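You operate a simulated robot arm through the tools that you are given. There is no shell and no other tool.

The job below is to be done with a simulated robot arm. You get a single attempt, and the scene is never put back.

Task
Take the relay and the control board off the tray for rework.
Fine: stand the relay on the empty relay square of the rack. Turn the blue button clear before you draw the board off its pins, and lay it on the board rest. The fuse carrier stays in. Set down upright: blue relay.

The check looks at the end state, three seconds after you hand in, the way a careful person would. Anything else that was tipped, shoved, dropped, spilled or broken makes it a failure.

Robot
A 7-joint arm with a two-finger parallel gripper, fixed in place. Base frame: the origin is on the floor under the middle of its stand, x ahead of it, y to its left, z up; the work surface is at about z = 78.2. Readings come in cm, rad, newtons and seconds.
With the tool pointing down near the work surface it reaches from about 44 to 92 cm from the base axis. Its first joint turns from -2.496 to 2.496 rad. Payload 3 kg.
The tool frame sits at the grasp point between the pads (the TCP): z along the fingers, y along the line on which they close. The tips reach 3 cm beyond it. The gripper opens to 9.4 cm. The fingers are 2.8 cm wide and 1 cm thick; the gripper's body (5 by 9.6 cm) begins 5.5 cm behind the TCP.
Orientation is told as [roll, pitch, yaw] about the base's x, y, z axes, in that order, counted from this pose: with the fingers straight down and closing along the base's y, the tool's x points along the base's -x, its y along +y and its z along -z.

Tools
- The arm moves only by the tool jog_arm. Its argument "moves" is a list of rows, each a list of 3 entries, a list of its own where there are three numbers: the shift along the tool's x, y, z in units of 250 mm (1.0 is 250 mm), then the turn, a rotation vector about the tool's x, y, z in units of 60 degrees (1.0 is 60 degrees), then the finger opening in cm, from 0 to 9.4. In form: [[[x, y, z], [rx, ry, rz], gripper], ...]. A call has 1 to 20 rows; each row is the pose to reach, as a shift and turn from the pose commanded when the call began, along the tool's axes at that moment. A call with a number of a shift or a turn outside -1 to 1 is refused whole. A row lasts 0.2 s, in which the tool goes at most 5 cm and 0.15 rad; a call with a longer step from one row to the next is refused whole, and so is a gripper value outside its range. Where a pose cannot be reached the arm comes as near as it can. A force on the tool above 40 N (or 10 N above the force at the start of the call, whichever is more), or a blocked arm, ends the call early, and 0.2 s more pass. Each finger travels about 7.2 cm/s and halts on what it meets, pressing with about 31 N; the grip force reading is that of the motor and also rises with nothing between the fingers. The clock runs only during rows and for 0.2 s after the last one: add rows that repeat a pose to give the fingers time. It gives the time, the measured TCP pose, the force on the tool (base axes), the opening and the grip force at its end, in the units of the frame above (readings bear some noise), with the torque about the TCP (base axes, N m) and any sound that the robot's microphone picked up, and new pictures: "show" is both (left out), scene, wrist or none.
- Cameras (640 x 400 px; columns grow to the right, rows downward): "scene" is fixed at [5.08, 49.7, 141.1]; the picture's right is [0.24, -0.97, 0.00], its down [-0.68, -0.17, -0.71] and it looks along [0.69, 0.17, -0.70] (base axes); focal length 280 px, centre (320, 200). "wrist" rides on the gripper at [7.6, 1.4, -10.2] in the tool frame; the picture's right is [-0.18, 0.98, 0.00], its down [-0.75, -0.14, -0.64] and it looks along [-0.63, -0.12, 0.77] (tool axes); focal length 243 px, centre (320, 200). There is no depth. A picture from a camera that has moved, and an enlarged one, comes with that camera's place and axes in the base frame and with its lens.
- close_up(camera, box): a new picture of the part [left, top, right, bottom] of that camera's present view, enlarged. No time passes.
- close_job(): hands the job in; it is judged then, once.

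Nothing tells you positions but the pictures and the camera data. Unless the task says otherwise, let go and move clear before handing in.

The tools are called after "Request:" as name(argument=value, ...) on one line, values as JSON. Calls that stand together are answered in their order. jog_arm: Moves the arm, as the interface text tells. Its arguments: {"type":"object","properties":{"moves":{"type":"array","items":{"type":"array"}},"show":{"type":"string","enum":["both","scene","wrist","none"]}},"required":["moves"]} The other tools are called the same way: close_up (camera, box) takes an enlarged picture of a part of a camera's view; close_job () hands the job in.

At the start:

```text
clock: 0.0
ee_pos: [49.25, 42.19, 116.41]
ee_rot: [-0.001, 0.001, 0.0]
wrist_force: [0.0, -0.6, -0.5]
wrist_torque: [0.0, -0.02, 0.0]
opening: 9.39
grip_force: 0.1
```

scene: 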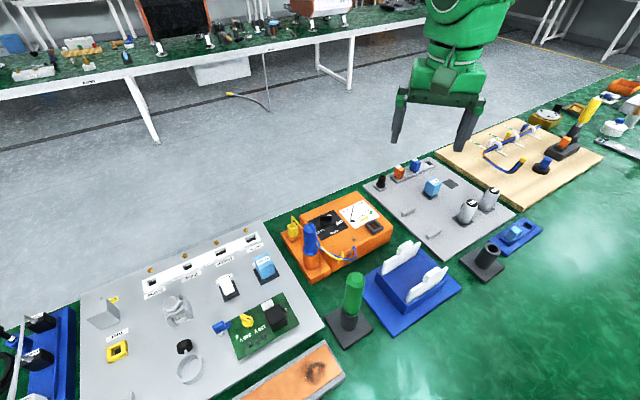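
wrist: 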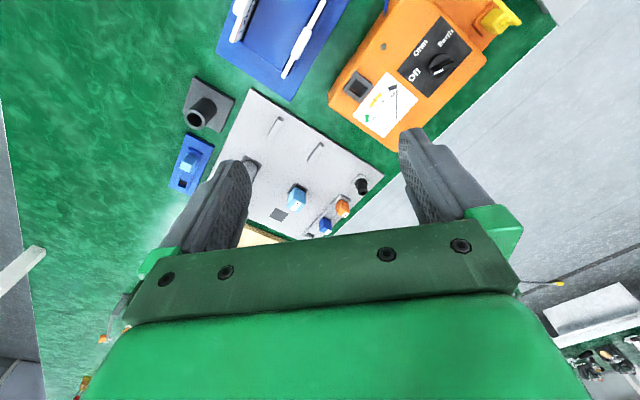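

I see a workbench with a grey tray at lower left (with a green board, light-blue relay, white fuse carrier), an orange meter, a blue board rest, and a second grey plate (possibly the rack). I'll look closer before moving anything.

Request:
close_up(camera="scene", box=[70, 220, 350, 400])

Request:
close_up(camera="scene", box=[350, 140, 550, 290])

Request:
close_up(camera="scene", box=[270, 180, 470, 350])

Request:
close_up(camera="scene", box=[200, 240, 320, 370])

```text
2.22 times, centred on (210, 310) of scene
camera zoom: at [5.08, 49.7, 141.1], right [0.24, -0.97, 0.0], down [-0.68, -0.17, -0.71], along [0.69, 0.17, -0.7], focal length 621 px, centre (564, -44)
```

zoom: 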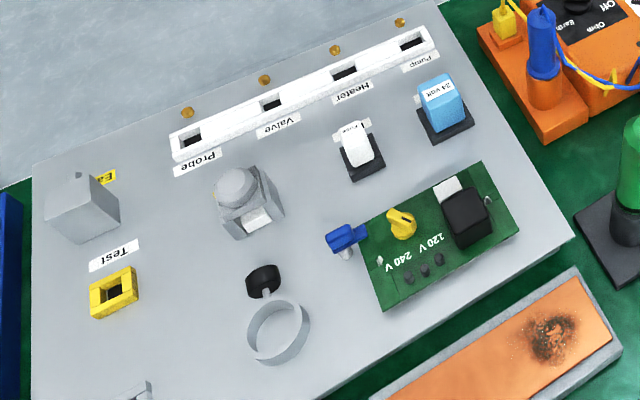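

```text
2.67 times, centred on (450, 215) of scene
camera zoom: at [5.08, 49.7, 141.1], right [0.24, -0.97, 0.0], down [-0.68, -0.17, -0.71], along [0.69, 0.17, -0.7], focal length 746 px, centre (-27, 160)
```

zoom: 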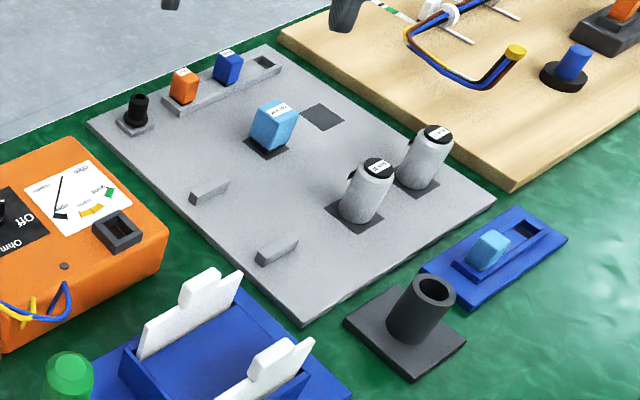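

```text
2.35 times, centred on (370, 265) of scene
camera zoom: at [5.08, 49.7, 141.1], right [0.24, -0.97, 0.0], down [-0.68, -0.17, -0.71], along [0.69, 0.17, -0.7], focal length 658 px, centre (202, 47)
```

zoom: 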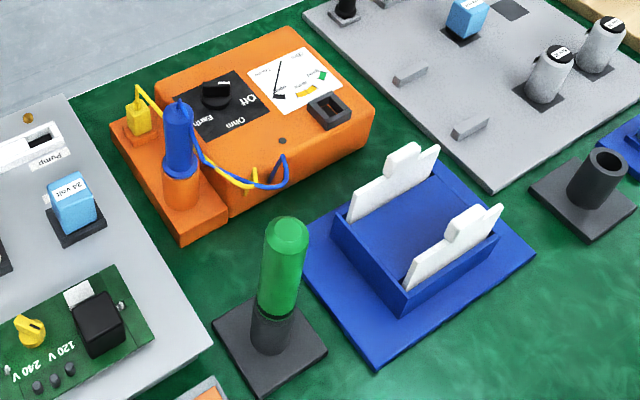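

```text
3.08 times, centred on (260, 305) of scene
camera zoom: at [5.08, 49.7, 141.1], right [0.24, -0.97, 0.0], down [-0.68, -0.17, -0.71], along [0.69, 0.17, -0.7], focal length 860 px, centre (505, -123)
```

zoom: 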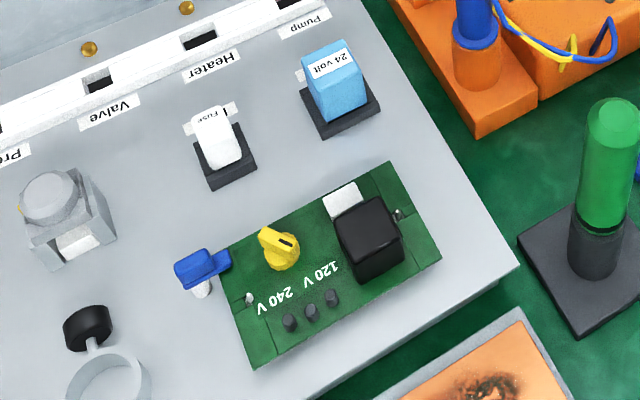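

The tray holds the green board (around x 25, y 66) with a blue turn-button at its edge and the light-blue 24 V relay (around x 36, y 71). The rack is the grey plate with an empty dark square near x 84, y 24. I'll bring the wrist camera over the tray, staying high.

Request:
jog_arm(moves=[[[0.096, 0.029, 0.032], [0, 0, -0.125], 9.4], [[0.193, 0.058, 0.064], [0, 0, -0.25], 9.4], [[0.289, 0.087, 0.096], [0, 0, -0.375], 9.4], [[0.385, 0.116, 0.128], [0, 0, -0.5], 9.4], [[0.481, 0.145, 0.16], [0, 0, -0.625], 9.4], [[0.578, 0.174, 0.192], [0, 0, -0.75], 9.4], [[0.674, 0.203, 0.224], [0, 0, -0.875], 9.4], [[0.77, 0.232, 0.256], [0, 0, -1.0], 9.4], [[0.77, 0.232, 0.256], [0, 0, -1.0], 9.4], [[0.77, 0.232, 0.256], [0, 0, -1.0], 9.4]])

```text
clock: 2.2
ee_pos: [30.11, 47.92, 110.02]
ee_rot: [0.0, -0.001, 1.048]
wrist_force: [-0.9, 0.5, -0.6]
wrist_torque: [0.03, -0.03, 0.02]
opening: 9.37
grip_force: 0.0
camera wrist: at [25.22, 42.14, 120.11], right [-0.76, 0.65, 0.0], down [0.5, 0.58, 0.64], along [0.42, 0.49, -0.77], focal length 243 px, centre (320, 200)
```

scene: 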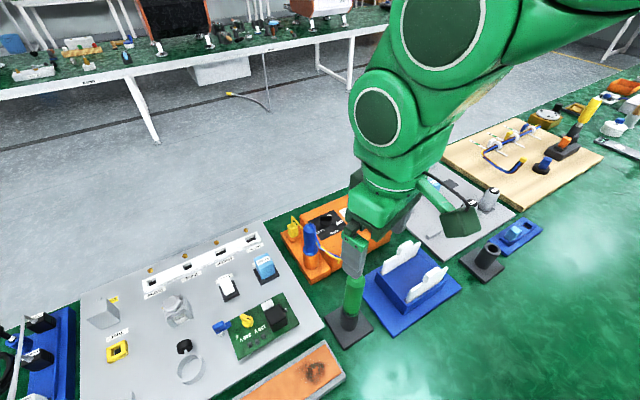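
wrist: 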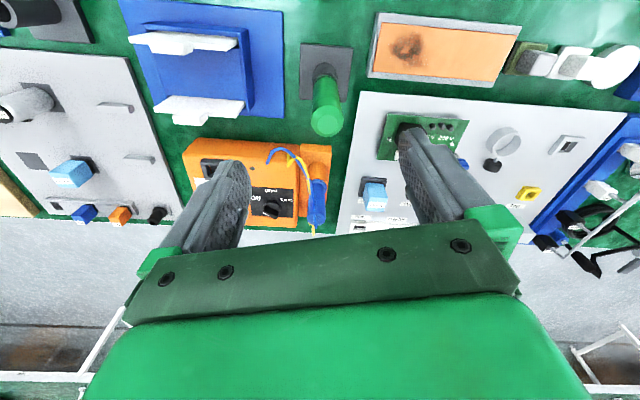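

The camera view shows the tray, meter, blue holder with white pieces, and rack. I'll enlarge the regions of interest.

Request:
close_up(camera="wrist", box=[330, 80, 530, 240])

Request:
close_up(camera="wrist", box=[0, 0, 200, 230])

Request:
close_up(camera="wrist", box=[120, 0, 360, 140])

```text
2.50 times, centred on (430, 160) of wrist
camera zoom: at [25.22, 42.14, 120.11], right [-0.76, 0.65, 0.0], down [0.5, 0.58, 0.64], along [0.42, 0.49, -0.77], focal length 606 px, centre (45, 300)
```

zoom: 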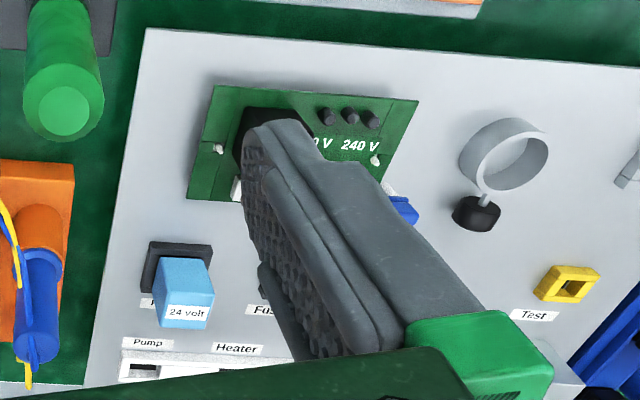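

```text
1.74 times, centred on (100, 115) of wrist
camera zoom: at [25.22, 42.14, 120.11], right [-0.76, 0.65, 0.0], down [0.5, 0.58, 0.64], along [0.42, 0.49, -0.77], focal length 422 px, centre (703, 348)
```

zoom: 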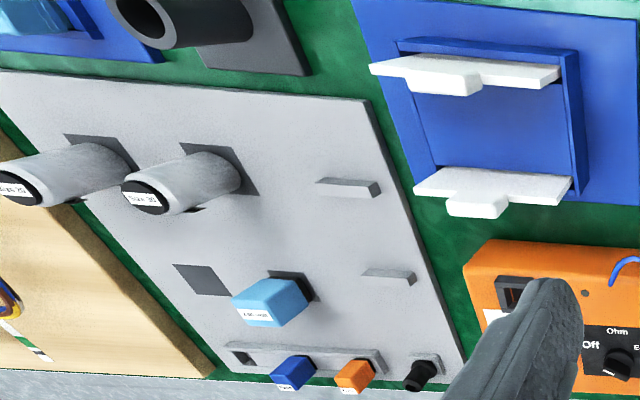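

```text
2.67 times, centred on (240, 70) of wrist
camera zoom: at [25.22, 42.14, 120.11], right [-0.76, 0.65, 0.0], down [0.5, 0.58, 0.64], along [0.42, 0.49, -0.77], focal length 647 px, centre (533, 547)
```

zoom: 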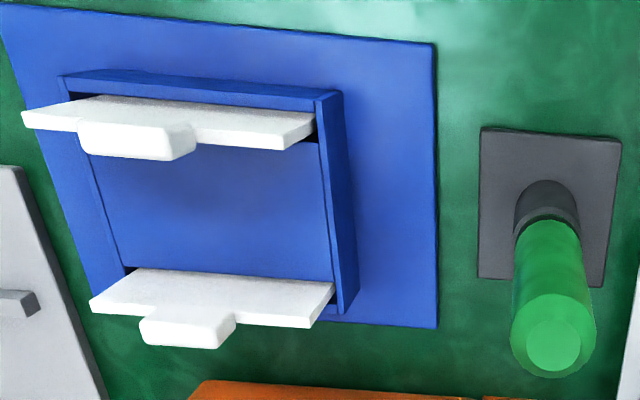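

The ribs on the rack (about x 60–67, y 31–38, 10 cm apart) look like the board rest, and everything seems set at about 45° yaw. I'll move the wrist camera nearer the board for a clear view, staying well above the green-capped post.

Request:
jog_arm(moves=[[[-0.001, 0.06, 0.07], [0, 0, -0.125], 9.4], [[-0.002, 0.12, 0.14], [0, 0, -0.25], 9.4], [[-0.004, 0.18, 0.21], [0, 0, -0.375], 9.4], [[-0.005, 0.239, 0.28], [0, 0, -0.5], 9.4], [[-0.005, 0.239, 0.28], [0, 0, -0.5], 9.4], [[-0.005, 0.239, 0.28], [0, 0, -0.5], 9.4]])

```text
clock: 3.6
ee_pos: [24.93, 51.09, 102.99]
ee_rot: [0.001, 0.0, 1.569]
wrist_force: [-0.9, -0.7, 0.3]
wrist_torque: [0.02, -0.01, 0.01]
opening: 9.4
grip_force: 0.1
camera wrist: at [23.72, 43.58, 113.15], right [-0.98, 0.18, 0.0], down [0.14, 0.75, 0.64], along [0.12, 0.63, -0.77], focal length 243 px, centre (320, 200)
```

scene: 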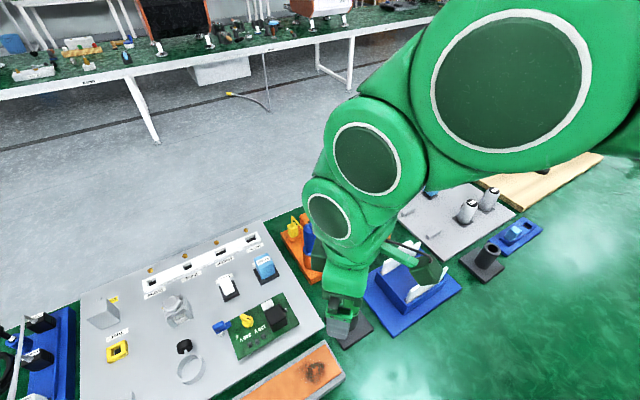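
wrist: 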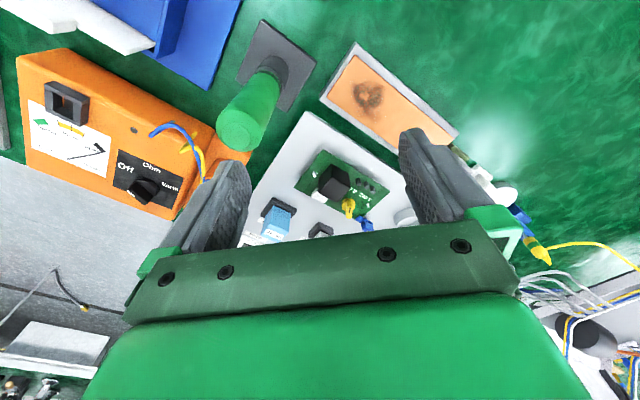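

The board, button and relay are now between the fingers in the wrist view. I'll enlarge that.

Request:
close_up(camera="wrist", box=[240, 110, 440, 250])

Request:
close_up(camera="wrist", box=[300, 140, 400, 245])

```text
2.86 times, centred on (340, 180) of wrist
camera zoom: at [23.72, 43.58, 113.15], right [-0.98, 0.18, 0.0], down [0.14, 0.75, 0.64], along [0.12, 0.63, -0.77], focal length 693 px, centre (263, 257)
```

zoom: 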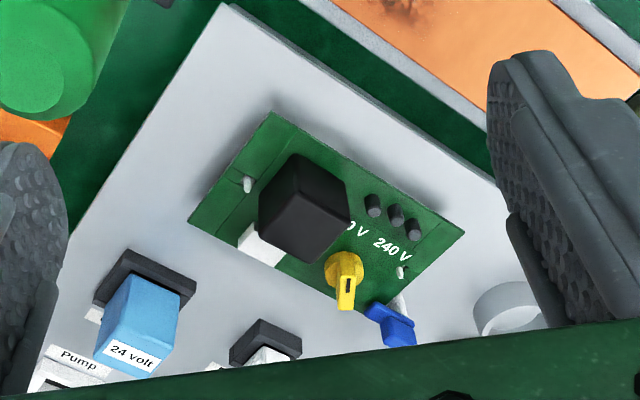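

```text
3.81 times, centred on (350, 192) of wrist
camera zoom: at [23.72, 43.58, 113.15], right [-0.98, 0.18, 0.0], down [0.14, 0.75, 0.64], along [0.12, 0.63, -0.77], focal length 924 px, centre (206, 229)
```

zoom: 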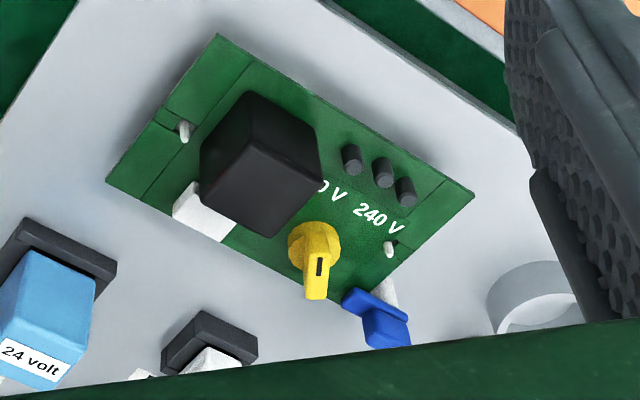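

The board sits about 2.5 cm above the tray (board top at z ≈ 83, tray top z ≈ 80.5), with the blue button on a white post just past its end at about (21.6, 73.7, 84.6). I'll bring the camera nearer to see how the button is shaped.

Request:
jog_arm(moves=[[[-0.115, 0.041, 0.075], [0, 0, 0], 9.4], [[-0.23, 0.082, 0.149], [0, 0, 0], 9.4], [[-0.346, 0.122, 0.223], [0, 0, 0], 9.4], [[-0.461, 0.163, 0.298], [0, 0, 0], 9.4], [[-0.576, 0.204, 0.372], [0, 0, 0], 9.4], [[-0.576, 0.204, 0.372], [0, 0, 0], 9.4]])

Request:
close_up(camera="wrist", box=[230, 100, 430, 240])

```text
clock: 5.0
ee_pos: [19.92, 65.61, 93.63]
ee_rot: [0.0, 0.002, 1.571]
wrist_force: [-0.8, 1.1, -1.4]
wrist_torque: [0.04, 0.01, 0.0]
opening: 9.39
grip_force: 0.0
camera wrist: at [18.61, 57.99, 103.83], right [-0.98, 0.18, 0.0], down [0.14, 0.75, 0.64], along [0.12, 0.63, -0.77], focal length 243 px, centre (320, 200)
```

scene: 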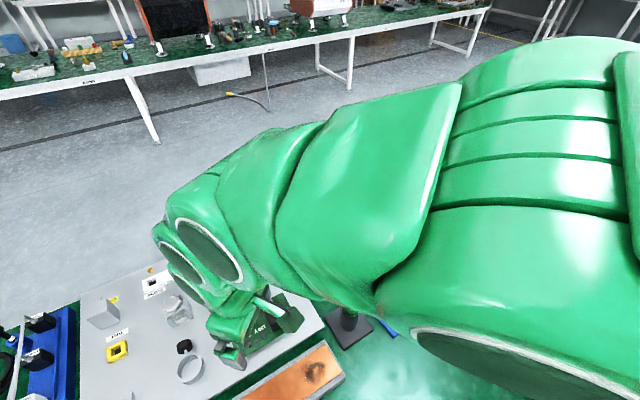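
wrist: 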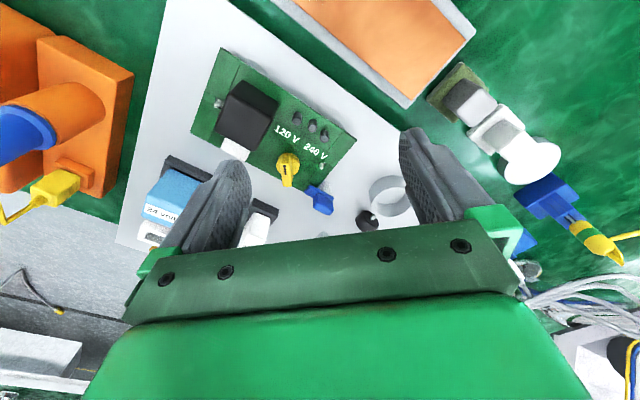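

```text
2.86 times, centred on (330, 170) of wrist
camera zoom: at [18.61, 57.99, 103.83], right [-0.98, 0.18, 0.0], down [0.14, 0.75, 0.64], along [0.12, 0.63, -0.77], focal length 693 px, centre (291, 286)
```

zoom: 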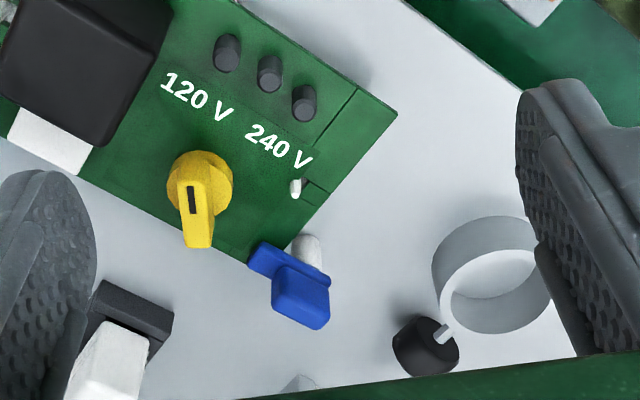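

The button has a thin blue arm over the board's end and a raised blue fin on top of the white post, near (21.3, 74.0). I'll turn the tool to yaw 135° above it, so the fingers close across the fin, and look again.

Request:
jog_arm(moves=[[[-0.056, -0.009, -0.003], [0, 0, -0.125], 9.4], [[-0.112, -0.019, -0.005], [0, 0, -0.25], 9.4], [[-0.168, -0.028, -0.008], [0, 0, -0.375], 9.4], [[-0.224, -0.037, -0.011], [0, 0, -0.5], 9.4], [[-0.28, -0.047, -0.013], [0, 0, -0.625], 9.4], [[-0.336, -0.056, -0.016], [0, 0, -0.75], 9.4], [[-0.336, -0.056, -0.016], [0, 0, -0.75], 9.4]], show="wrist")

Request:
close_up(camera="wrist", box=[230, 70, 430, 220])

```text
clock: 6.6
ee_pos: [21.36, 73.94, 93.94]
ee_rot: [0.001, 0.001, 2.358]
wrist_force: [0.7, -0.6, 0.1]
wrist_torque: [0.01, -0.01, 0.03]
opening: 9.38
grip_force: 0.1
camera wrist: at [25.83, 67.54, 104.23], right [-0.82, -0.57, 0.0], down [-0.43, 0.63, 0.64], along [-0.36, 0.53, -0.77], focal length 243 px, centre (320, 200)
```

wrist: 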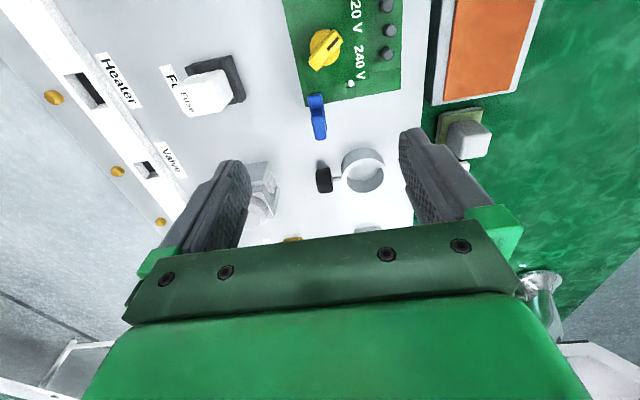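

```text
2.67 times, centred on (330, 145) of wrist
camera zoom: at [25.83, 67.54, 104.23], right [-0.82, -0.57, 0.0], down [-0.43, 0.63, 0.64], along [-0.36, 0.53, -0.77], focal length 647 px, centre (293, 347)
```

zoom: 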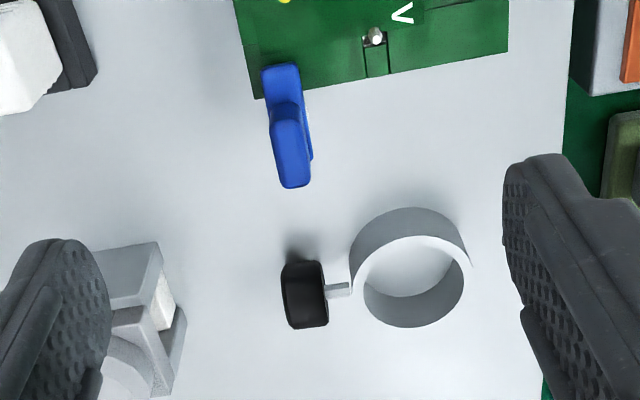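

The tool axis lines up with the fin (centre near (21.4, 74.0), top z ≈ 85.8, about 1 cm thick). I'll narrow the fingers and come partway down to check alignment before straddling it.

Request:
jog_arm(moves=[[[-0.004, 0, 0.0], [0, 0, 0], 6], [[-0.004, 0, 0.0], [0, 0, 0], 4], [[-0.004, 0, 0.04], [0, 0, 0], 2.4], [[-0.004, 0, 0.09], [0, 0, 0], 2.2], [[-0.004, 0, 0.15], [0, 0, 0], 2.2], [[-0.004, 0, 0.15], [0, 0, 0], 2.2], [[-0.004, 0, 0.15], [0, 0, 0], 2.2]], show="wrist")

Request:
close_up(camera="wrist", box=[250, 90, 400, 200])

```text
clock: 8.2
ee_pos: [21.27, 73.92, 90.28]
ee_rot: [0.0, 0.0, 2.358]
wrist_force: [0.2, 0.4, 0.2]
wrist_torque: [-0.02, -0.01, 0.0]
opening: 2.22
grip_force: 0.1
camera wrist: at [25.74, 67.58, 100.49], right [-0.83, -0.56, 0.0], down [-0.43, 0.63, 0.64], along [-0.36, 0.53, -0.77], focal length 243 px, centre (320, 200)
```

wrist: 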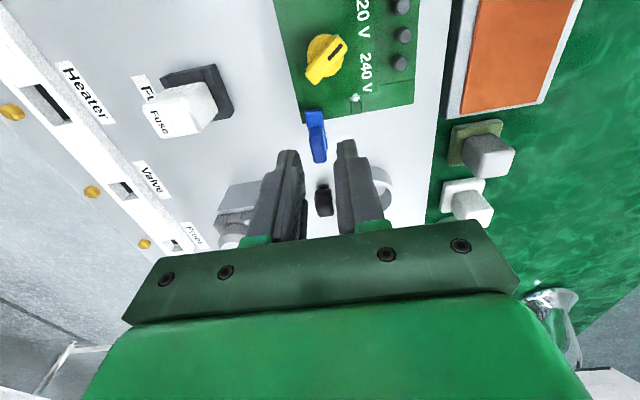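

```text
3.64 times, centred on (325, 145) of wrist
camera zoom: at [25.74, 67.58, 100.49], right [-0.83, -0.56, 0.0], down [-0.43, 0.63, 0.64], along [-0.36, 0.53, -0.77], focal length 882 px, centre (302, 400)
```

zoom: 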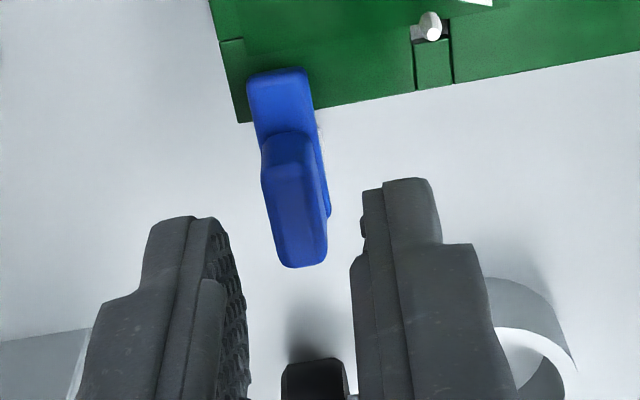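

The fin now sits between the fingertips; a small shift of about 0.3 cm centres the tool on the post. I'll go down until the tips are at z ≈ 84.3 (above the board), then close in lightly without clamping.

Request:
jog_arm(moves=[[[0.01, -0.009, 0.03], [0, 0, 0], 2.2], [[0.01, -0.009, 0.06], [0, 0, 0], 2.2], [[0.01, -0.009, 0.09], [0, 0, 0], 2.2], [[0.01, -0.009, 0.119], [0, 0, 0], 2.2], [[0.01, -0.009, 0.119], [0, 0, 0], 2.2]], show="wrist")

Request:
close_up(camera="wrist", box=[250, 90, 400, 200])

```text
clock: 9.4
ee_pos: [21.48, 74.1, 87.37]
ee_rot: [0.0, -0.002, 2.357]
wrist_force: [0.2, -0.9, -0.4]
wrist_torque: [0.0, 0.01, -0.01]
opening: 2.21
grip_force: 0.0
camera wrist: at [26.04, 67.6, 97.53], right [-0.83, -0.56, 0.0], down [-0.43, 0.63, 0.64], along [-0.36, 0.53, -0.77], focal length 243 px, centre (320, 200)
```

wrist: 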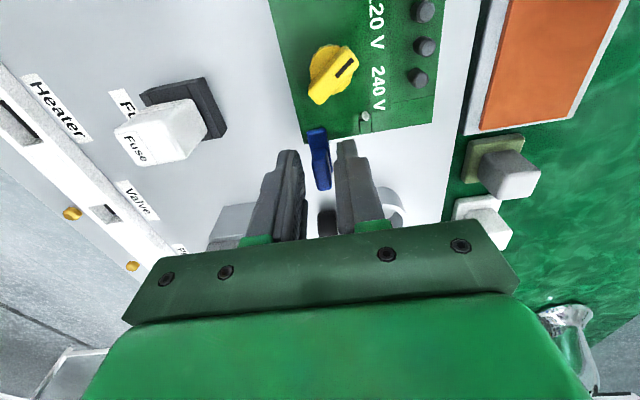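

```text
3.64 times, centred on (325, 145) of wrist
camera zoom: at [26.04, 67.6, 97.53], right [-0.83, -0.56, 0.0], down [-0.43, 0.63, 0.64], along [-0.36, 0.53, -0.77], focal length 882 px, centre (302, 400)
```

zoom: 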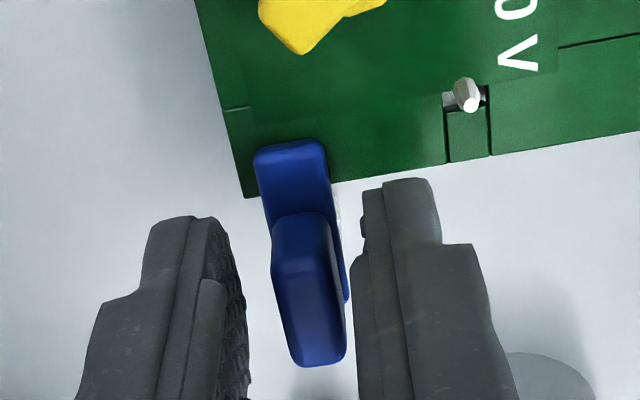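

The tool is centred on the fin (pivot about (21.45, 74.15)) with tips just above board level. I'll narrow the fingers to a loose straddle and turn the button 60° clockwise, watching the force.

Request:
jog_arm(moves=[[[0, 0, 0], [0, 0, 0], 1.4], [[0, 0, 0], [0, 0, 0], 1.4], [[0, 0, 0], [0, 0, 0.1], 1.4], [[0, 0, 0], [0, 0, 0.2], 1.4], [[0, 0, 0], [0, 0, 0.3], 1.4], [[0, 0, 0], [0, 0, 0.4], 1.4], [[0, 0, 0], [0, 0, 0.5], 1.4]], show="wrist")

Request:
close_up(camera="wrist", box=[250, 90, 400, 200])

```text
clock: 11.0
ee_pos: [21.48, 73.97, 87.21]
ee_rot: [0.004, 0.001, 1.831]
wrist_force: [-14.2, -9.7, 0.2]
wrist_torque: [-0.26, 0.27, 0.26]
opening: 2.33
grip_force: 8.2
camera wrist: at [22.18, 66.25, 97.5], right [-1.0, -0.08, 0.0], down [-0.06, 0.77, 0.64], along [-0.05, 0.64, -0.77], focal length 243 px, centre (320, 200)
```

wrist: 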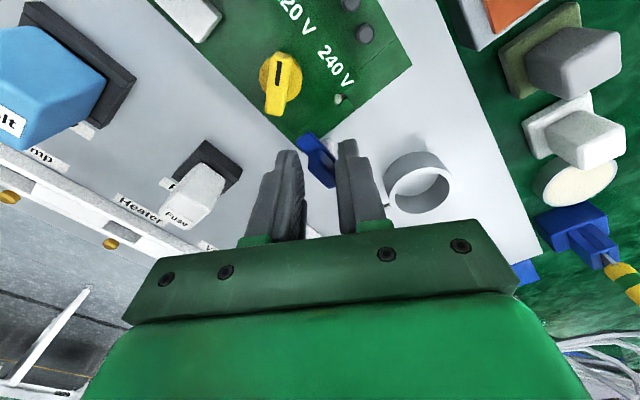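

```text
3.64 times, centred on (325, 145) of wrist
camera zoom: at [22.18, 66.25, 97.5], right [-1.0, -0.08, 0.0], down [-0.06, 0.77, 0.64], along [-0.05, 0.64, -0.77], focal length 882 px, centre (302, 400)
```

zoom: 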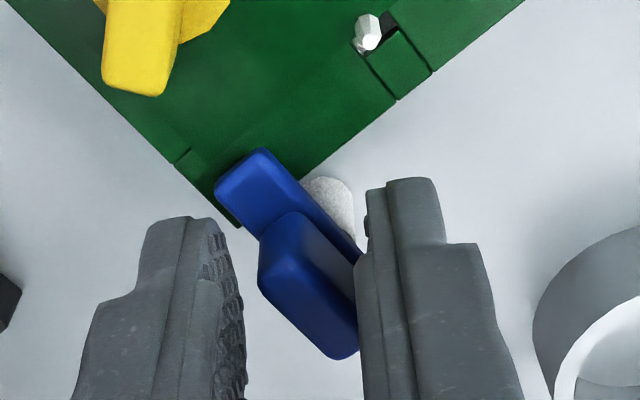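

The button stayed put: the right finger just rode on the fin's end and the fingers were forced apart (about 17 N). I'll back off, return to yaw 135°, and clamp the fin properly before turning.

Request:
jog_arm(moves=[[[0, 0, 0], [0, 0, 0], 2.6], [[0, 0, 0], [0, 0, -0.1], 2.6], [[0, 0, 0], [0, 0, -0.22], 2.6], [[0, 0, 0], [0, 0, -0.35], 2.6], [[0, 0, 0], [0, 0, -0.48], 2.6], [[0, 0, 0], [0, 0, -0.55], 2.6], [[0, 0, 0], [0, 0, -0.55], 2.6]], show="wrist")

Request:
close_up(camera="wrist", box=[250, 90, 400, 200])

```text
clock: 12.6
ee_pos: [21.62, 74.02, 87.35]
ee_rot: [-0.001, 0.002, 2.408]
wrist_force: [0.1, -0.1, 0.3]
wrist_torque: [0.0, 0.01, 0.0]
opening: 2.62
grip_force: 0.0
camera wrist: at [26.39, 67.82, 97.51], right [-0.79, -0.61, 0.0], down [-0.47, 0.61, 0.64], along [-0.39, 0.51, -0.77], focal length 243 px, centre (320, 200)
```

wrist: 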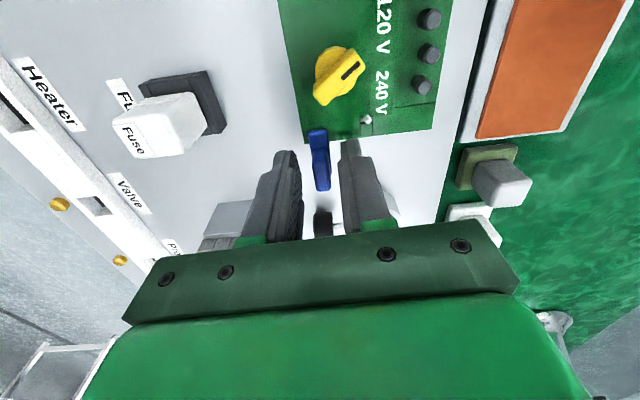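

```text
3.64 times, centred on (325, 145) of wrist
camera zoom: at [26.39, 67.82, 97.51], right [-0.79, -0.61, 0.0], down [-0.47, 0.61, 0.64], along [-0.39, 0.51, -0.77], focal length 882 px, centre (302, 400)
```

zoom: 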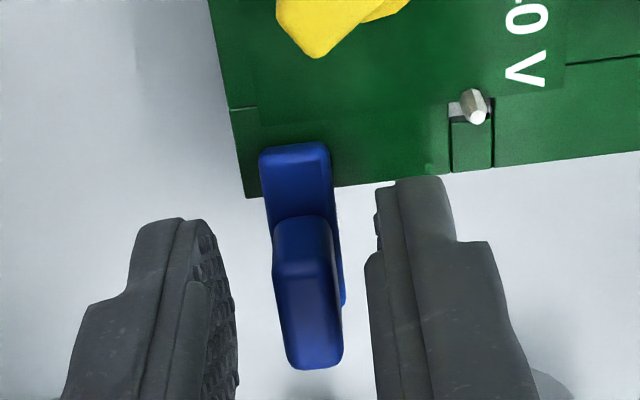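

Aligned again at yaw ≈ 138° with the fin centred. Now I'll clamp the fin and read the forces.

Request:
jog_arm(moves=[[[0, 0, 0], [0, 0, 0], 1.6], [[0, 0, 0], [0, 0, 0], 1.0], [[0, 0, 0], [0, 0, 0], 0.6], [[0, 0, 0], [0, 0, 0], 0.6]], show="wrist")

Request:
close_up(camera="wrist", box=[250, 90, 400, 200])

```text
clock: 13.6
ee_pos: [21.56, 73.95, 87.32]
ee_rot: [0.0, -0.001, 2.409]
wrist_force: [-1.1, -4.7, 0.8]
wrist_torque: [-0.35, -0.26, 0.04]
opening: 0.96
grip_force: 43.6
camera wrist: at [26.36, 67.83, 97.51], right [-0.79, -0.61, 0.0], down [-0.47, 0.61, 0.64], along [-0.39, 0.51, -0.77], focal length 243 px, centre (320, 200)
```

wrist: 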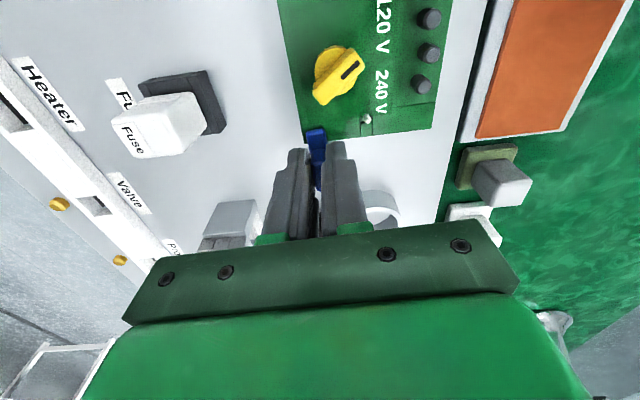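

```text
3.64 times, centred on (325, 145) of wrist
camera zoom: at [26.36, 67.83, 97.51], right [-0.79, -0.61, 0.0], down [-0.47, 0.61, 0.64], along [-0.39, 0.51, -0.77], focal length 882 px, centre (302, 400)
```

zoom: 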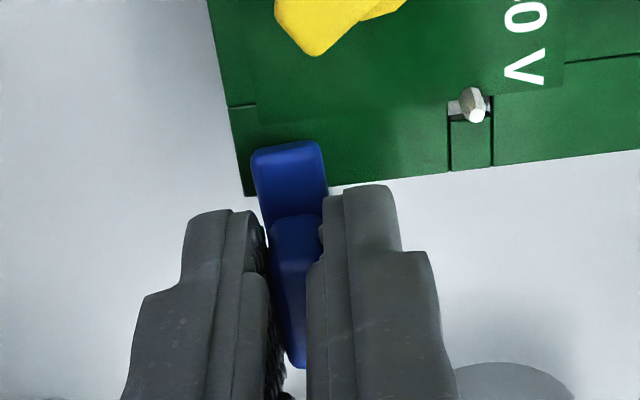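

The fin is clamped (0.96 cm thick) with little side load. Now I'll rotate slowly clockwise and watch whether it follows.

Request:
jog_arm(moves=[[[0, 0, 0], [0, 0, 0.06], 0.6], [[0, 0, 0], [0, 0, 0.12], 0.6], [[0, 0, 0], [0, 0, 0.18], 0.6], [[0, 0, 0], [0, 0, 0.24], 0.6], [[0, 0, 0], [0, 0, 0.3], 0.6]], show="wrist")

Request:
close_up(camera="wrist", box=[250, 90, 400, 200])

```text
clock: 14.8
ee_pos: [21.44, 73.75, 87.27]
ee_rot: [0.002, 0.002, 2.102]
wrist_force: [-0.8, -14.1, 9.0]
wrist_torque: [0.0, -0.3, 1.07]
opening: 1.39
grip_force: 45.5
stopped in row 5: the force on the tool passed its limit at 42 N (the readings are from after the stop); the commanded pose is now the measured one
camera wrist: at [24.19, 66.62, 97.5], right [-0.94, -0.34, 0.0], down [-0.26, 0.72, 0.64], along [-0.22, 0.6, -0.77], focal length 243 px, centre (320, 200)
```

wrist: 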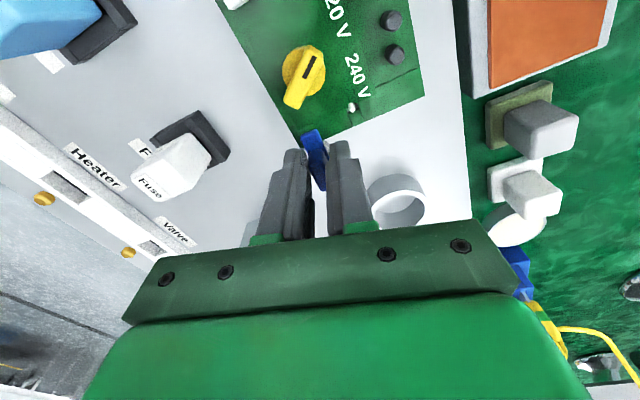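

```text
3.64 times, centred on (325, 145) of wrist
camera zoom: at [24.19, 66.62, 97.5], right [-0.94, -0.34, 0.0], down [-0.26, 0.72, 0.64], along [-0.22, 0.6, -0.77], focal length 882 px, centre (302, 400)
```

zoom: 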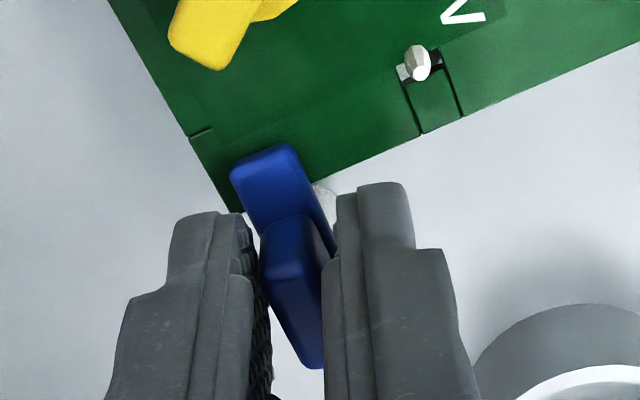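

The button resists clockwise (about 1 Nm and no movement), so there's likely a stop that way. I'll release, realign, clamp again and try counter-clockwise a little.

Request:
jog_arm(moves=[[[0, 0, 0], [0, 0, 0], 2.6], [[0, 0, 0], [0, 0, 0], 2.6], [[-0.004, -0.004, 0], [0, 0, -0.12], 2.6], [[-0.009, -0.008, 0], [0, 0, -0.24], 2.6], [[-0.009, -0.008, 0], [0, 0, -0.293], 2.6], [[-0.009, -0.008, 0], [0, 0, -0.293], 2.6], [[-0.009, -0.008, 0], [0, 0, -0.293], 1.6], [[-0.009, -0.008, 0], [0, 0, -0.293], 1.0], [[-0.009, -0.008, 0], [0, 0, -0.293], 0.6], [[-0.009, -0.008, 0], [0, 0, -0.293], 0.6]], show="wrist")

Request:
close_up(camera="wrist", box=[250, 90, 400, 200])

```text
clock: 17.0
ee_pos: [21.47, 74.04, 87.16]
ee_rot: [0.004, -0.001, 2.409]
wrist_force: [-6.3, -8.8, -1.2]
wrist_torque: [-0.22, -0.03, 0.03]
opening: 1.17
grip_force: 5.0
camera wrist: at [26.3, 68.05, 97.43], right [-0.79, -0.61, 0.0], down [-0.46, 0.61, 0.64], along [-0.39, 0.51, -0.77], focal length 243 px, centre (320, 200)
```

wrist: 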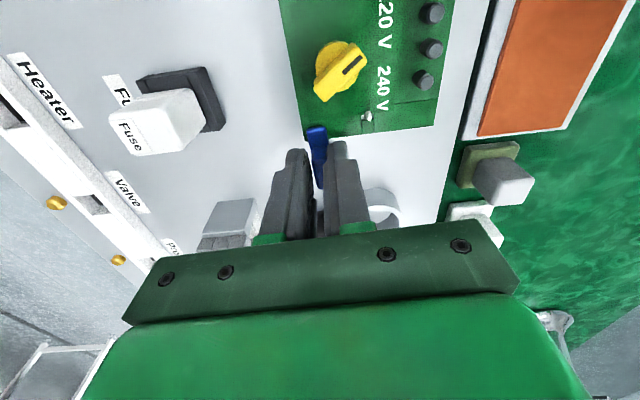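

```text
3.64 times, centred on (325, 145) of wrist
camera zoom: at [26.3, 68.05, 97.43], right [-0.79, -0.61, 0.0], down [-0.46, 0.61, 0.64], along [-0.39, 0.51, -0.77], focal length 882 px, centre (302, 400)
```

zoom: 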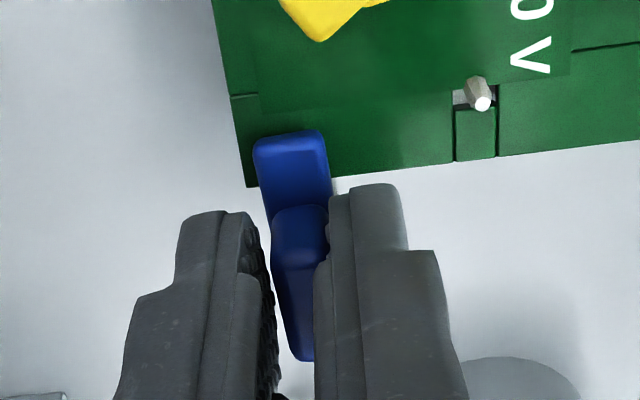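

Realigned and closing on the fin. Now a small counter-clockwise turn.

Request:
jog_arm(moves=[[[0, 0, 0], [0, 0, 0], 0.6], [[0, 0, 0], [0, 0, -0.06], 0.6], [[0, 0, 0], [0, 0, -0.12], 0.6], [[0, 0, 0], [0, 0, -0.18], 0.6], [[0, 0, 0], [0, 0, -0.24], 0.6]], show="wrist")

Request:
close_up(camera="wrist", box=[250, 90, 400, 200])

```text
clock: 18.2
ee_pos: [21.47, 74.25, 87.3]
ee_rot: [0.001, -0.001, 2.66]
wrist_force: [0.0, -6.1, -0.8]
wrist_torque: [-0.45, -0.77, 0.04]
opening: 0.99
grip_force: 33.7
camera wrist: at [27.77, 69.42, 97.47], right [-0.62, -0.79, 0.0], down [-0.6, 0.48, 0.64], along [-0.51, 0.4, -0.77], focal length 243 px, centre (320, 200)
```

wrist: 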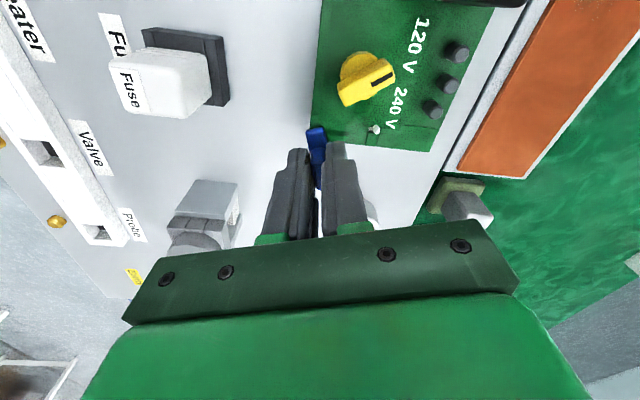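

```text
3.64 times, centred on (325, 145) of wrist
camera zoom: at [27.77, 69.42, 97.47], right [-0.62, -0.79, 0.0], down [-0.6, 0.48, 0.64], along [-0.51, 0.4, -0.77], focal length 882 px, centre (302, 400)
```

zoom: 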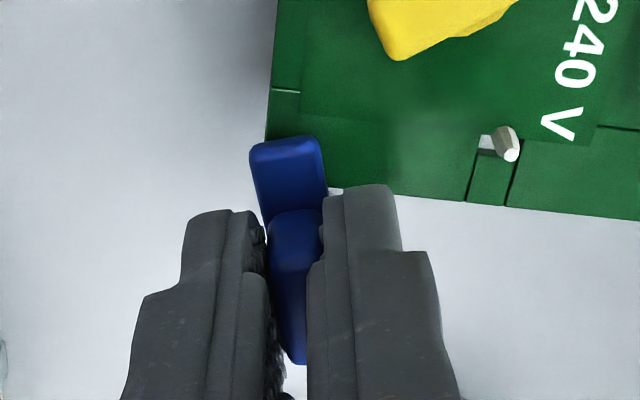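

Counter-clockwise it follows with almost no torque, so that's the way it opens. I'll keep turning.

Request:
jog_arm(moves=[[[0, 0, 0], [0, 0, -0.07], 0.6], [[0, 0, 0], [0, 0, -0.14], 0.6], [[0, 0, 0], [0, 0, -0.21], 0.6], [[0, 0, 0], [0, 0, -0.28], 0.6], [[0, 0, 0], [0, 0, -0.35], 0.6], [[0, 0, 0], [0, 0, -0.42], 0.6], [[0, 0, 0], [0, 0, -0.49], 0.6], [[0, 0, 0], [0, 0, -0.56], 0.6]], show="wrist")

Request:
close_up(camera="wrist", box=[250, 90, 400, 200])

```text
clock: 19.4
ee_pos: [21.55, 74.35, 87.23]
ee_rot: [-0.004, -0.003, 2.99]
wrist_force: [1.2, 9.2, -5.9]
wrist_torque: [0.07, 0.31, -0.08]
opening: 0.96
grip_force: 43.8
stopped in row 5: the force on the tool passed its limit at 44 N (the readings are from after the stop); the commanded pose is now the measured one
camera wrist: at [29.05, 71.76, 97.45], right [-0.33, -0.94, 0.0], down [-0.72, 0.25, 0.64], along [-0.61, 0.22, -0.77], focal length 243 px, centre (320, 200)
```

wrist: 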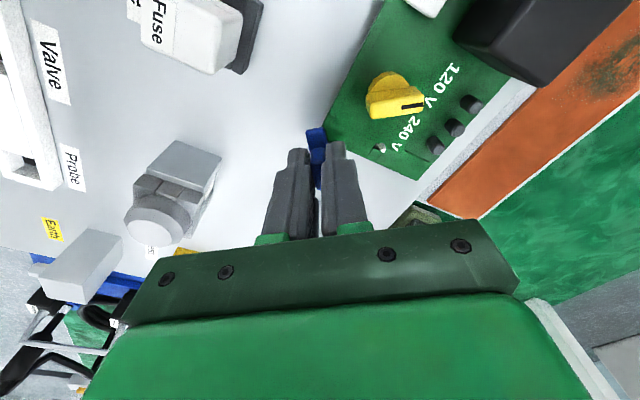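

```text
3.64 times, centred on (325, 145) of wrist
camera zoom: at [29.05, 71.76, 97.45], right [-0.33, -0.94, 0.0], down [-0.72, 0.25, 0.64], along [-0.61, 0.22, -0.77], focal length 882 px, centre (302, 400)
```

zoom: 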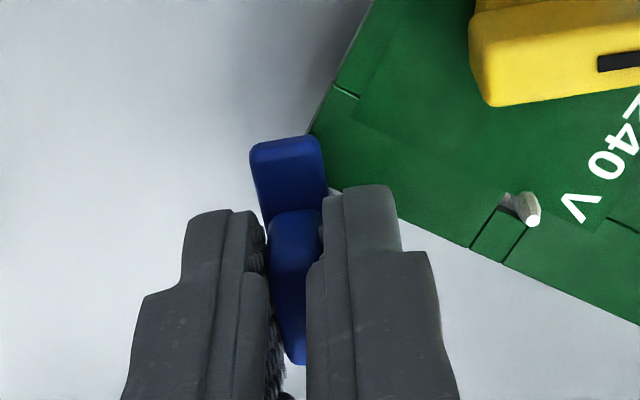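

It turned about 33° with the load coming from the true pivot lying about 0.5 cm farther out, near (21.0, 74.3). I'll continue turning along an arc about that point.

Request:
jog_arm(moves=[[[-0.0002, -0.0012, 0], [0, 0, -0.05], 0.6], [[-0.0005, -0.0023, 0], [0, 0, -0.1], 0.6], [[-0.0009, -0.0034, 0], [0, 0, -0.15], 0.6], [[-0.0013, -0.0045, 0], [0, 0, -0.2], 0.6], [[-0.0018, -0.0056, 0], [0, 0, -0.25], 0.6], [[-0.0023, -0.0066, 0], [0, 0, -0.3], 0.6], [[-0.0029, -0.0076, 0], [0, 0, -0.35], 0.6], [[-0.0035, -0.0086, 0], [0, 0, -0.4], 0.6]], show="wrist")

Request:
close_up(camera="wrist", box=[250, 90, 400, 200])

```text
clock: 21.2
ee_pos: [21.64, 74.63, 87.3]
ee_rot: [-0.004, 0.001, -2.875]
wrist_force: [7.8, 25.7, -20.2]
wrist_torque: [0.19, 0.4, -0.12]
opening: 0.97
grip_force: 43.5
camera wrist: at [29.44, 75.22, 97.48], right [0.08, -1.0, 0.0], down [-0.76, -0.07, 0.64], along [-0.64, -0.05, -0.77], focal length 243 px, centre (320, 200)
```

wrist: 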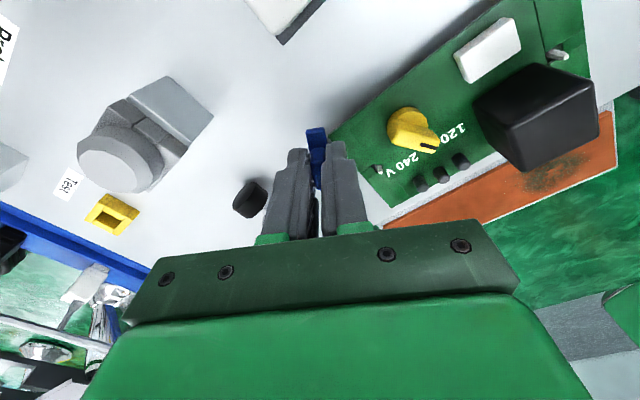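

```text
3.64 times, centred on (325, 145) of wrist
camera zoom: at [29.44, 75.22, 97.48], right [0.08, -1.0, 0.0], down [-0.76, -0.07, 0.64], along [-0.64, -0.05, -0.77], focal length 882 px, centre (302, 400)
```

zoom: 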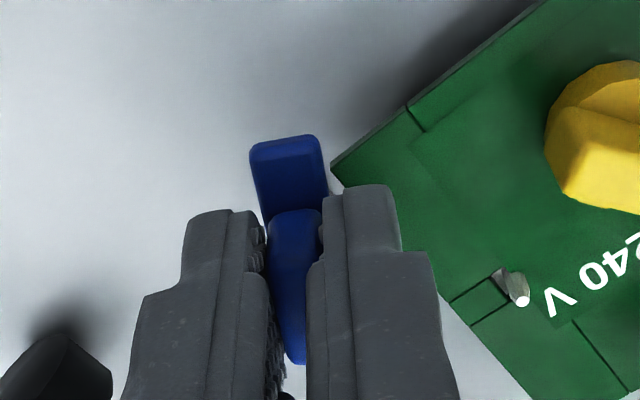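

The arm of the button is now just past the board's corner but not with margin. I'll relax the side load a little and turn it about 25–30° more.

Request:
jog_arm(moves=[[[0.0032, -0.0051, 0.003], [0, 0, 0], 0.6], [[0.0035, -0.0062, 0.003], [0, 0, -0.05], 0.6], [[0.0038, -0.0074, 0.003], [0, 0, -0.1], 0.6], [[0.004, -0.0086, 0.003], [0, 0, -0.15], 0.6], [[0.0042, -0.0097, 0.003], [0, 0, -0.2], 0.6], [[0.0043, -0.0109, 0.003], [0, 0, -0.25], 0.6], [[0.0044, -0.0121, 0.003], [0, 0, -0.3], 0.6], [[0.0044, -0.0133, 0.003], [0, 0, -0.35], 0.6], [[0.0043, -0.0145, 0.003], [0, 0, -0.4], 0.6], [[0.0041, -0.0157, 0.003], [0, 0, -0.45], 0.6]], show="wrist")

Request:
close_up(camera="wrist", box=[250, 90, 400, 200])

```text
clock: 23.4
ee_pos: [21.51, 74.78, 87.3]
ee_rot: [-0.005, 0.002, -2.402]
wrist_force: [-9.5, -30.1, 20.1]
wrist_torque: [-0.9, 0.14, 0.14]
opening: 1.0
grip_force: 43.8
camera wrist: at [28.19, 78.96, 97.46], right [0.53, -0.85, 0.0], down [-0.65, -0.41, 0.64], along [-0.55, -0.34, -0.77], focal length 243 px, centre (320, 200)
```

wrist: 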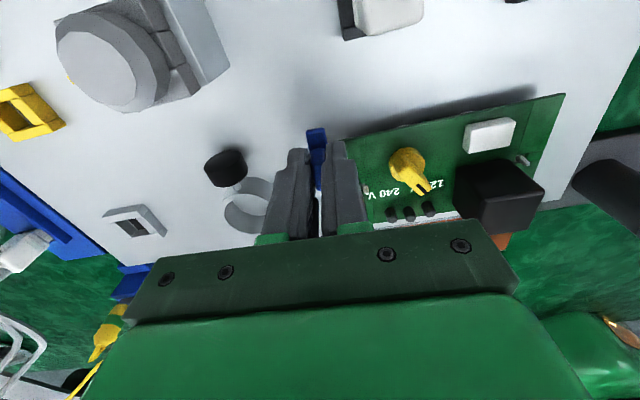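

```text
3.64 times, centred on (325, 145) of wrist
camera zoom: at [28.19, 78.96, 97.46], right [0.53, -0.85, 0.0], down [-0.65, -0.41, 0.64], along [-0.55, -0.34, -0.77], focal length 882 px, centre (302, 400)
```

zoom: 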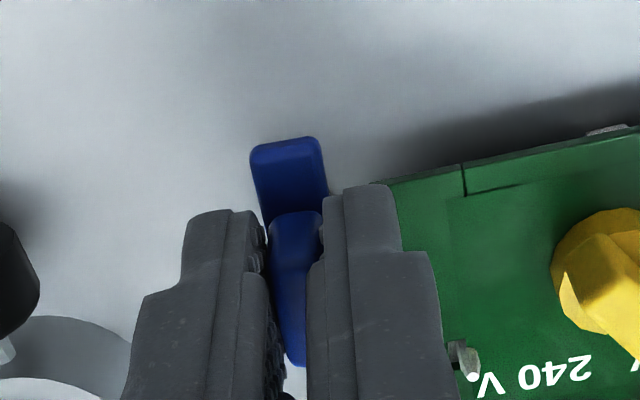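

The button is now turned about 85°, parallel to the board's end and clear of it. I'll open a little to release, then lift straight up and look.

Request:
jog_arm(moves=[[[0, 0, 0], [0, 0, 0], 1.4], [[0, 0, 0], [0, 0, 0], 1.9], [[0, 0, 0], [0, 0, 0], 1.9], [[0, 0, -0.04], [0, 0, 0], 1.9], [[0, 0, -0.1], [0, 0, 0], 1.9], [[0, 0, -0.2], [0, 0, 0], 1.9], [[0, 0, -0.3], [0, 0, 0], 1.9], [[0, 0, -0.3], [0, 0, 0], 3]], show="wrist")

Request:
close_up(camera="wrist", box=[230, 20, 430, 200])

```text
clock: 25.2
ee_pos: [21.48, 74.95, 94.69]
ee_rot: [-0.005, 0.003, -2.402]
wrist_force: [-0.5, 0.2, -1.2]
wrist_torque: [0.02, -0.02, 0.0]
opening: 2.99
grip_force: 0.0
camera wrist: at [28.19, 78.97, 104.9], right [0.53, -0.85, 0.0], down [-0.65, -0.41, 0.64], along [-0.55, -0.33, -0.77], focal length 243 px, centre (320, 200)
```

wrist: 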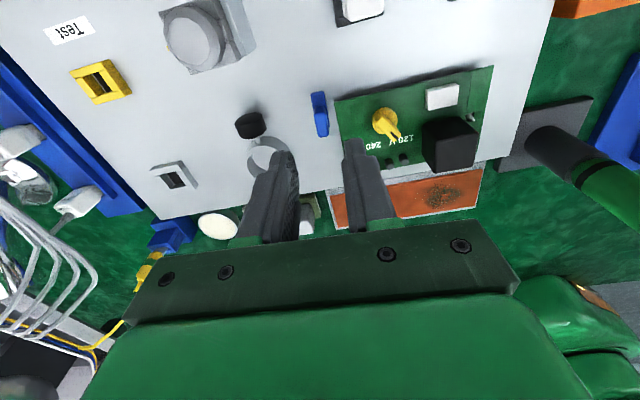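

```text
2.22 times, centred on (330, 110) of wrist
camera zoom: at [28.19, 78.97, 104.9], right [0.53, -0.85, 0.0], down [-0.65, -0.41, 0.64], along [-0.55, -0.33, -0.77], focal length 539 px, centre (298, 400)
```

zoom: 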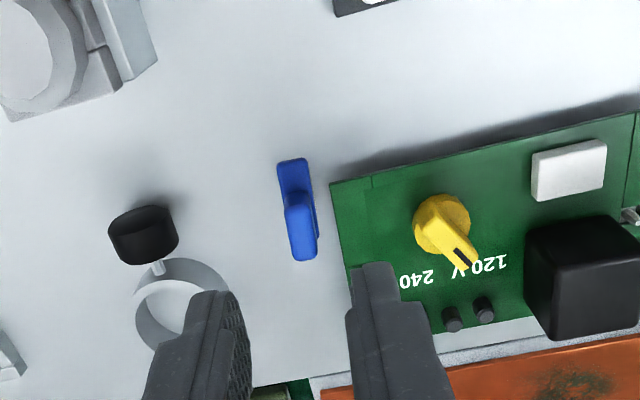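

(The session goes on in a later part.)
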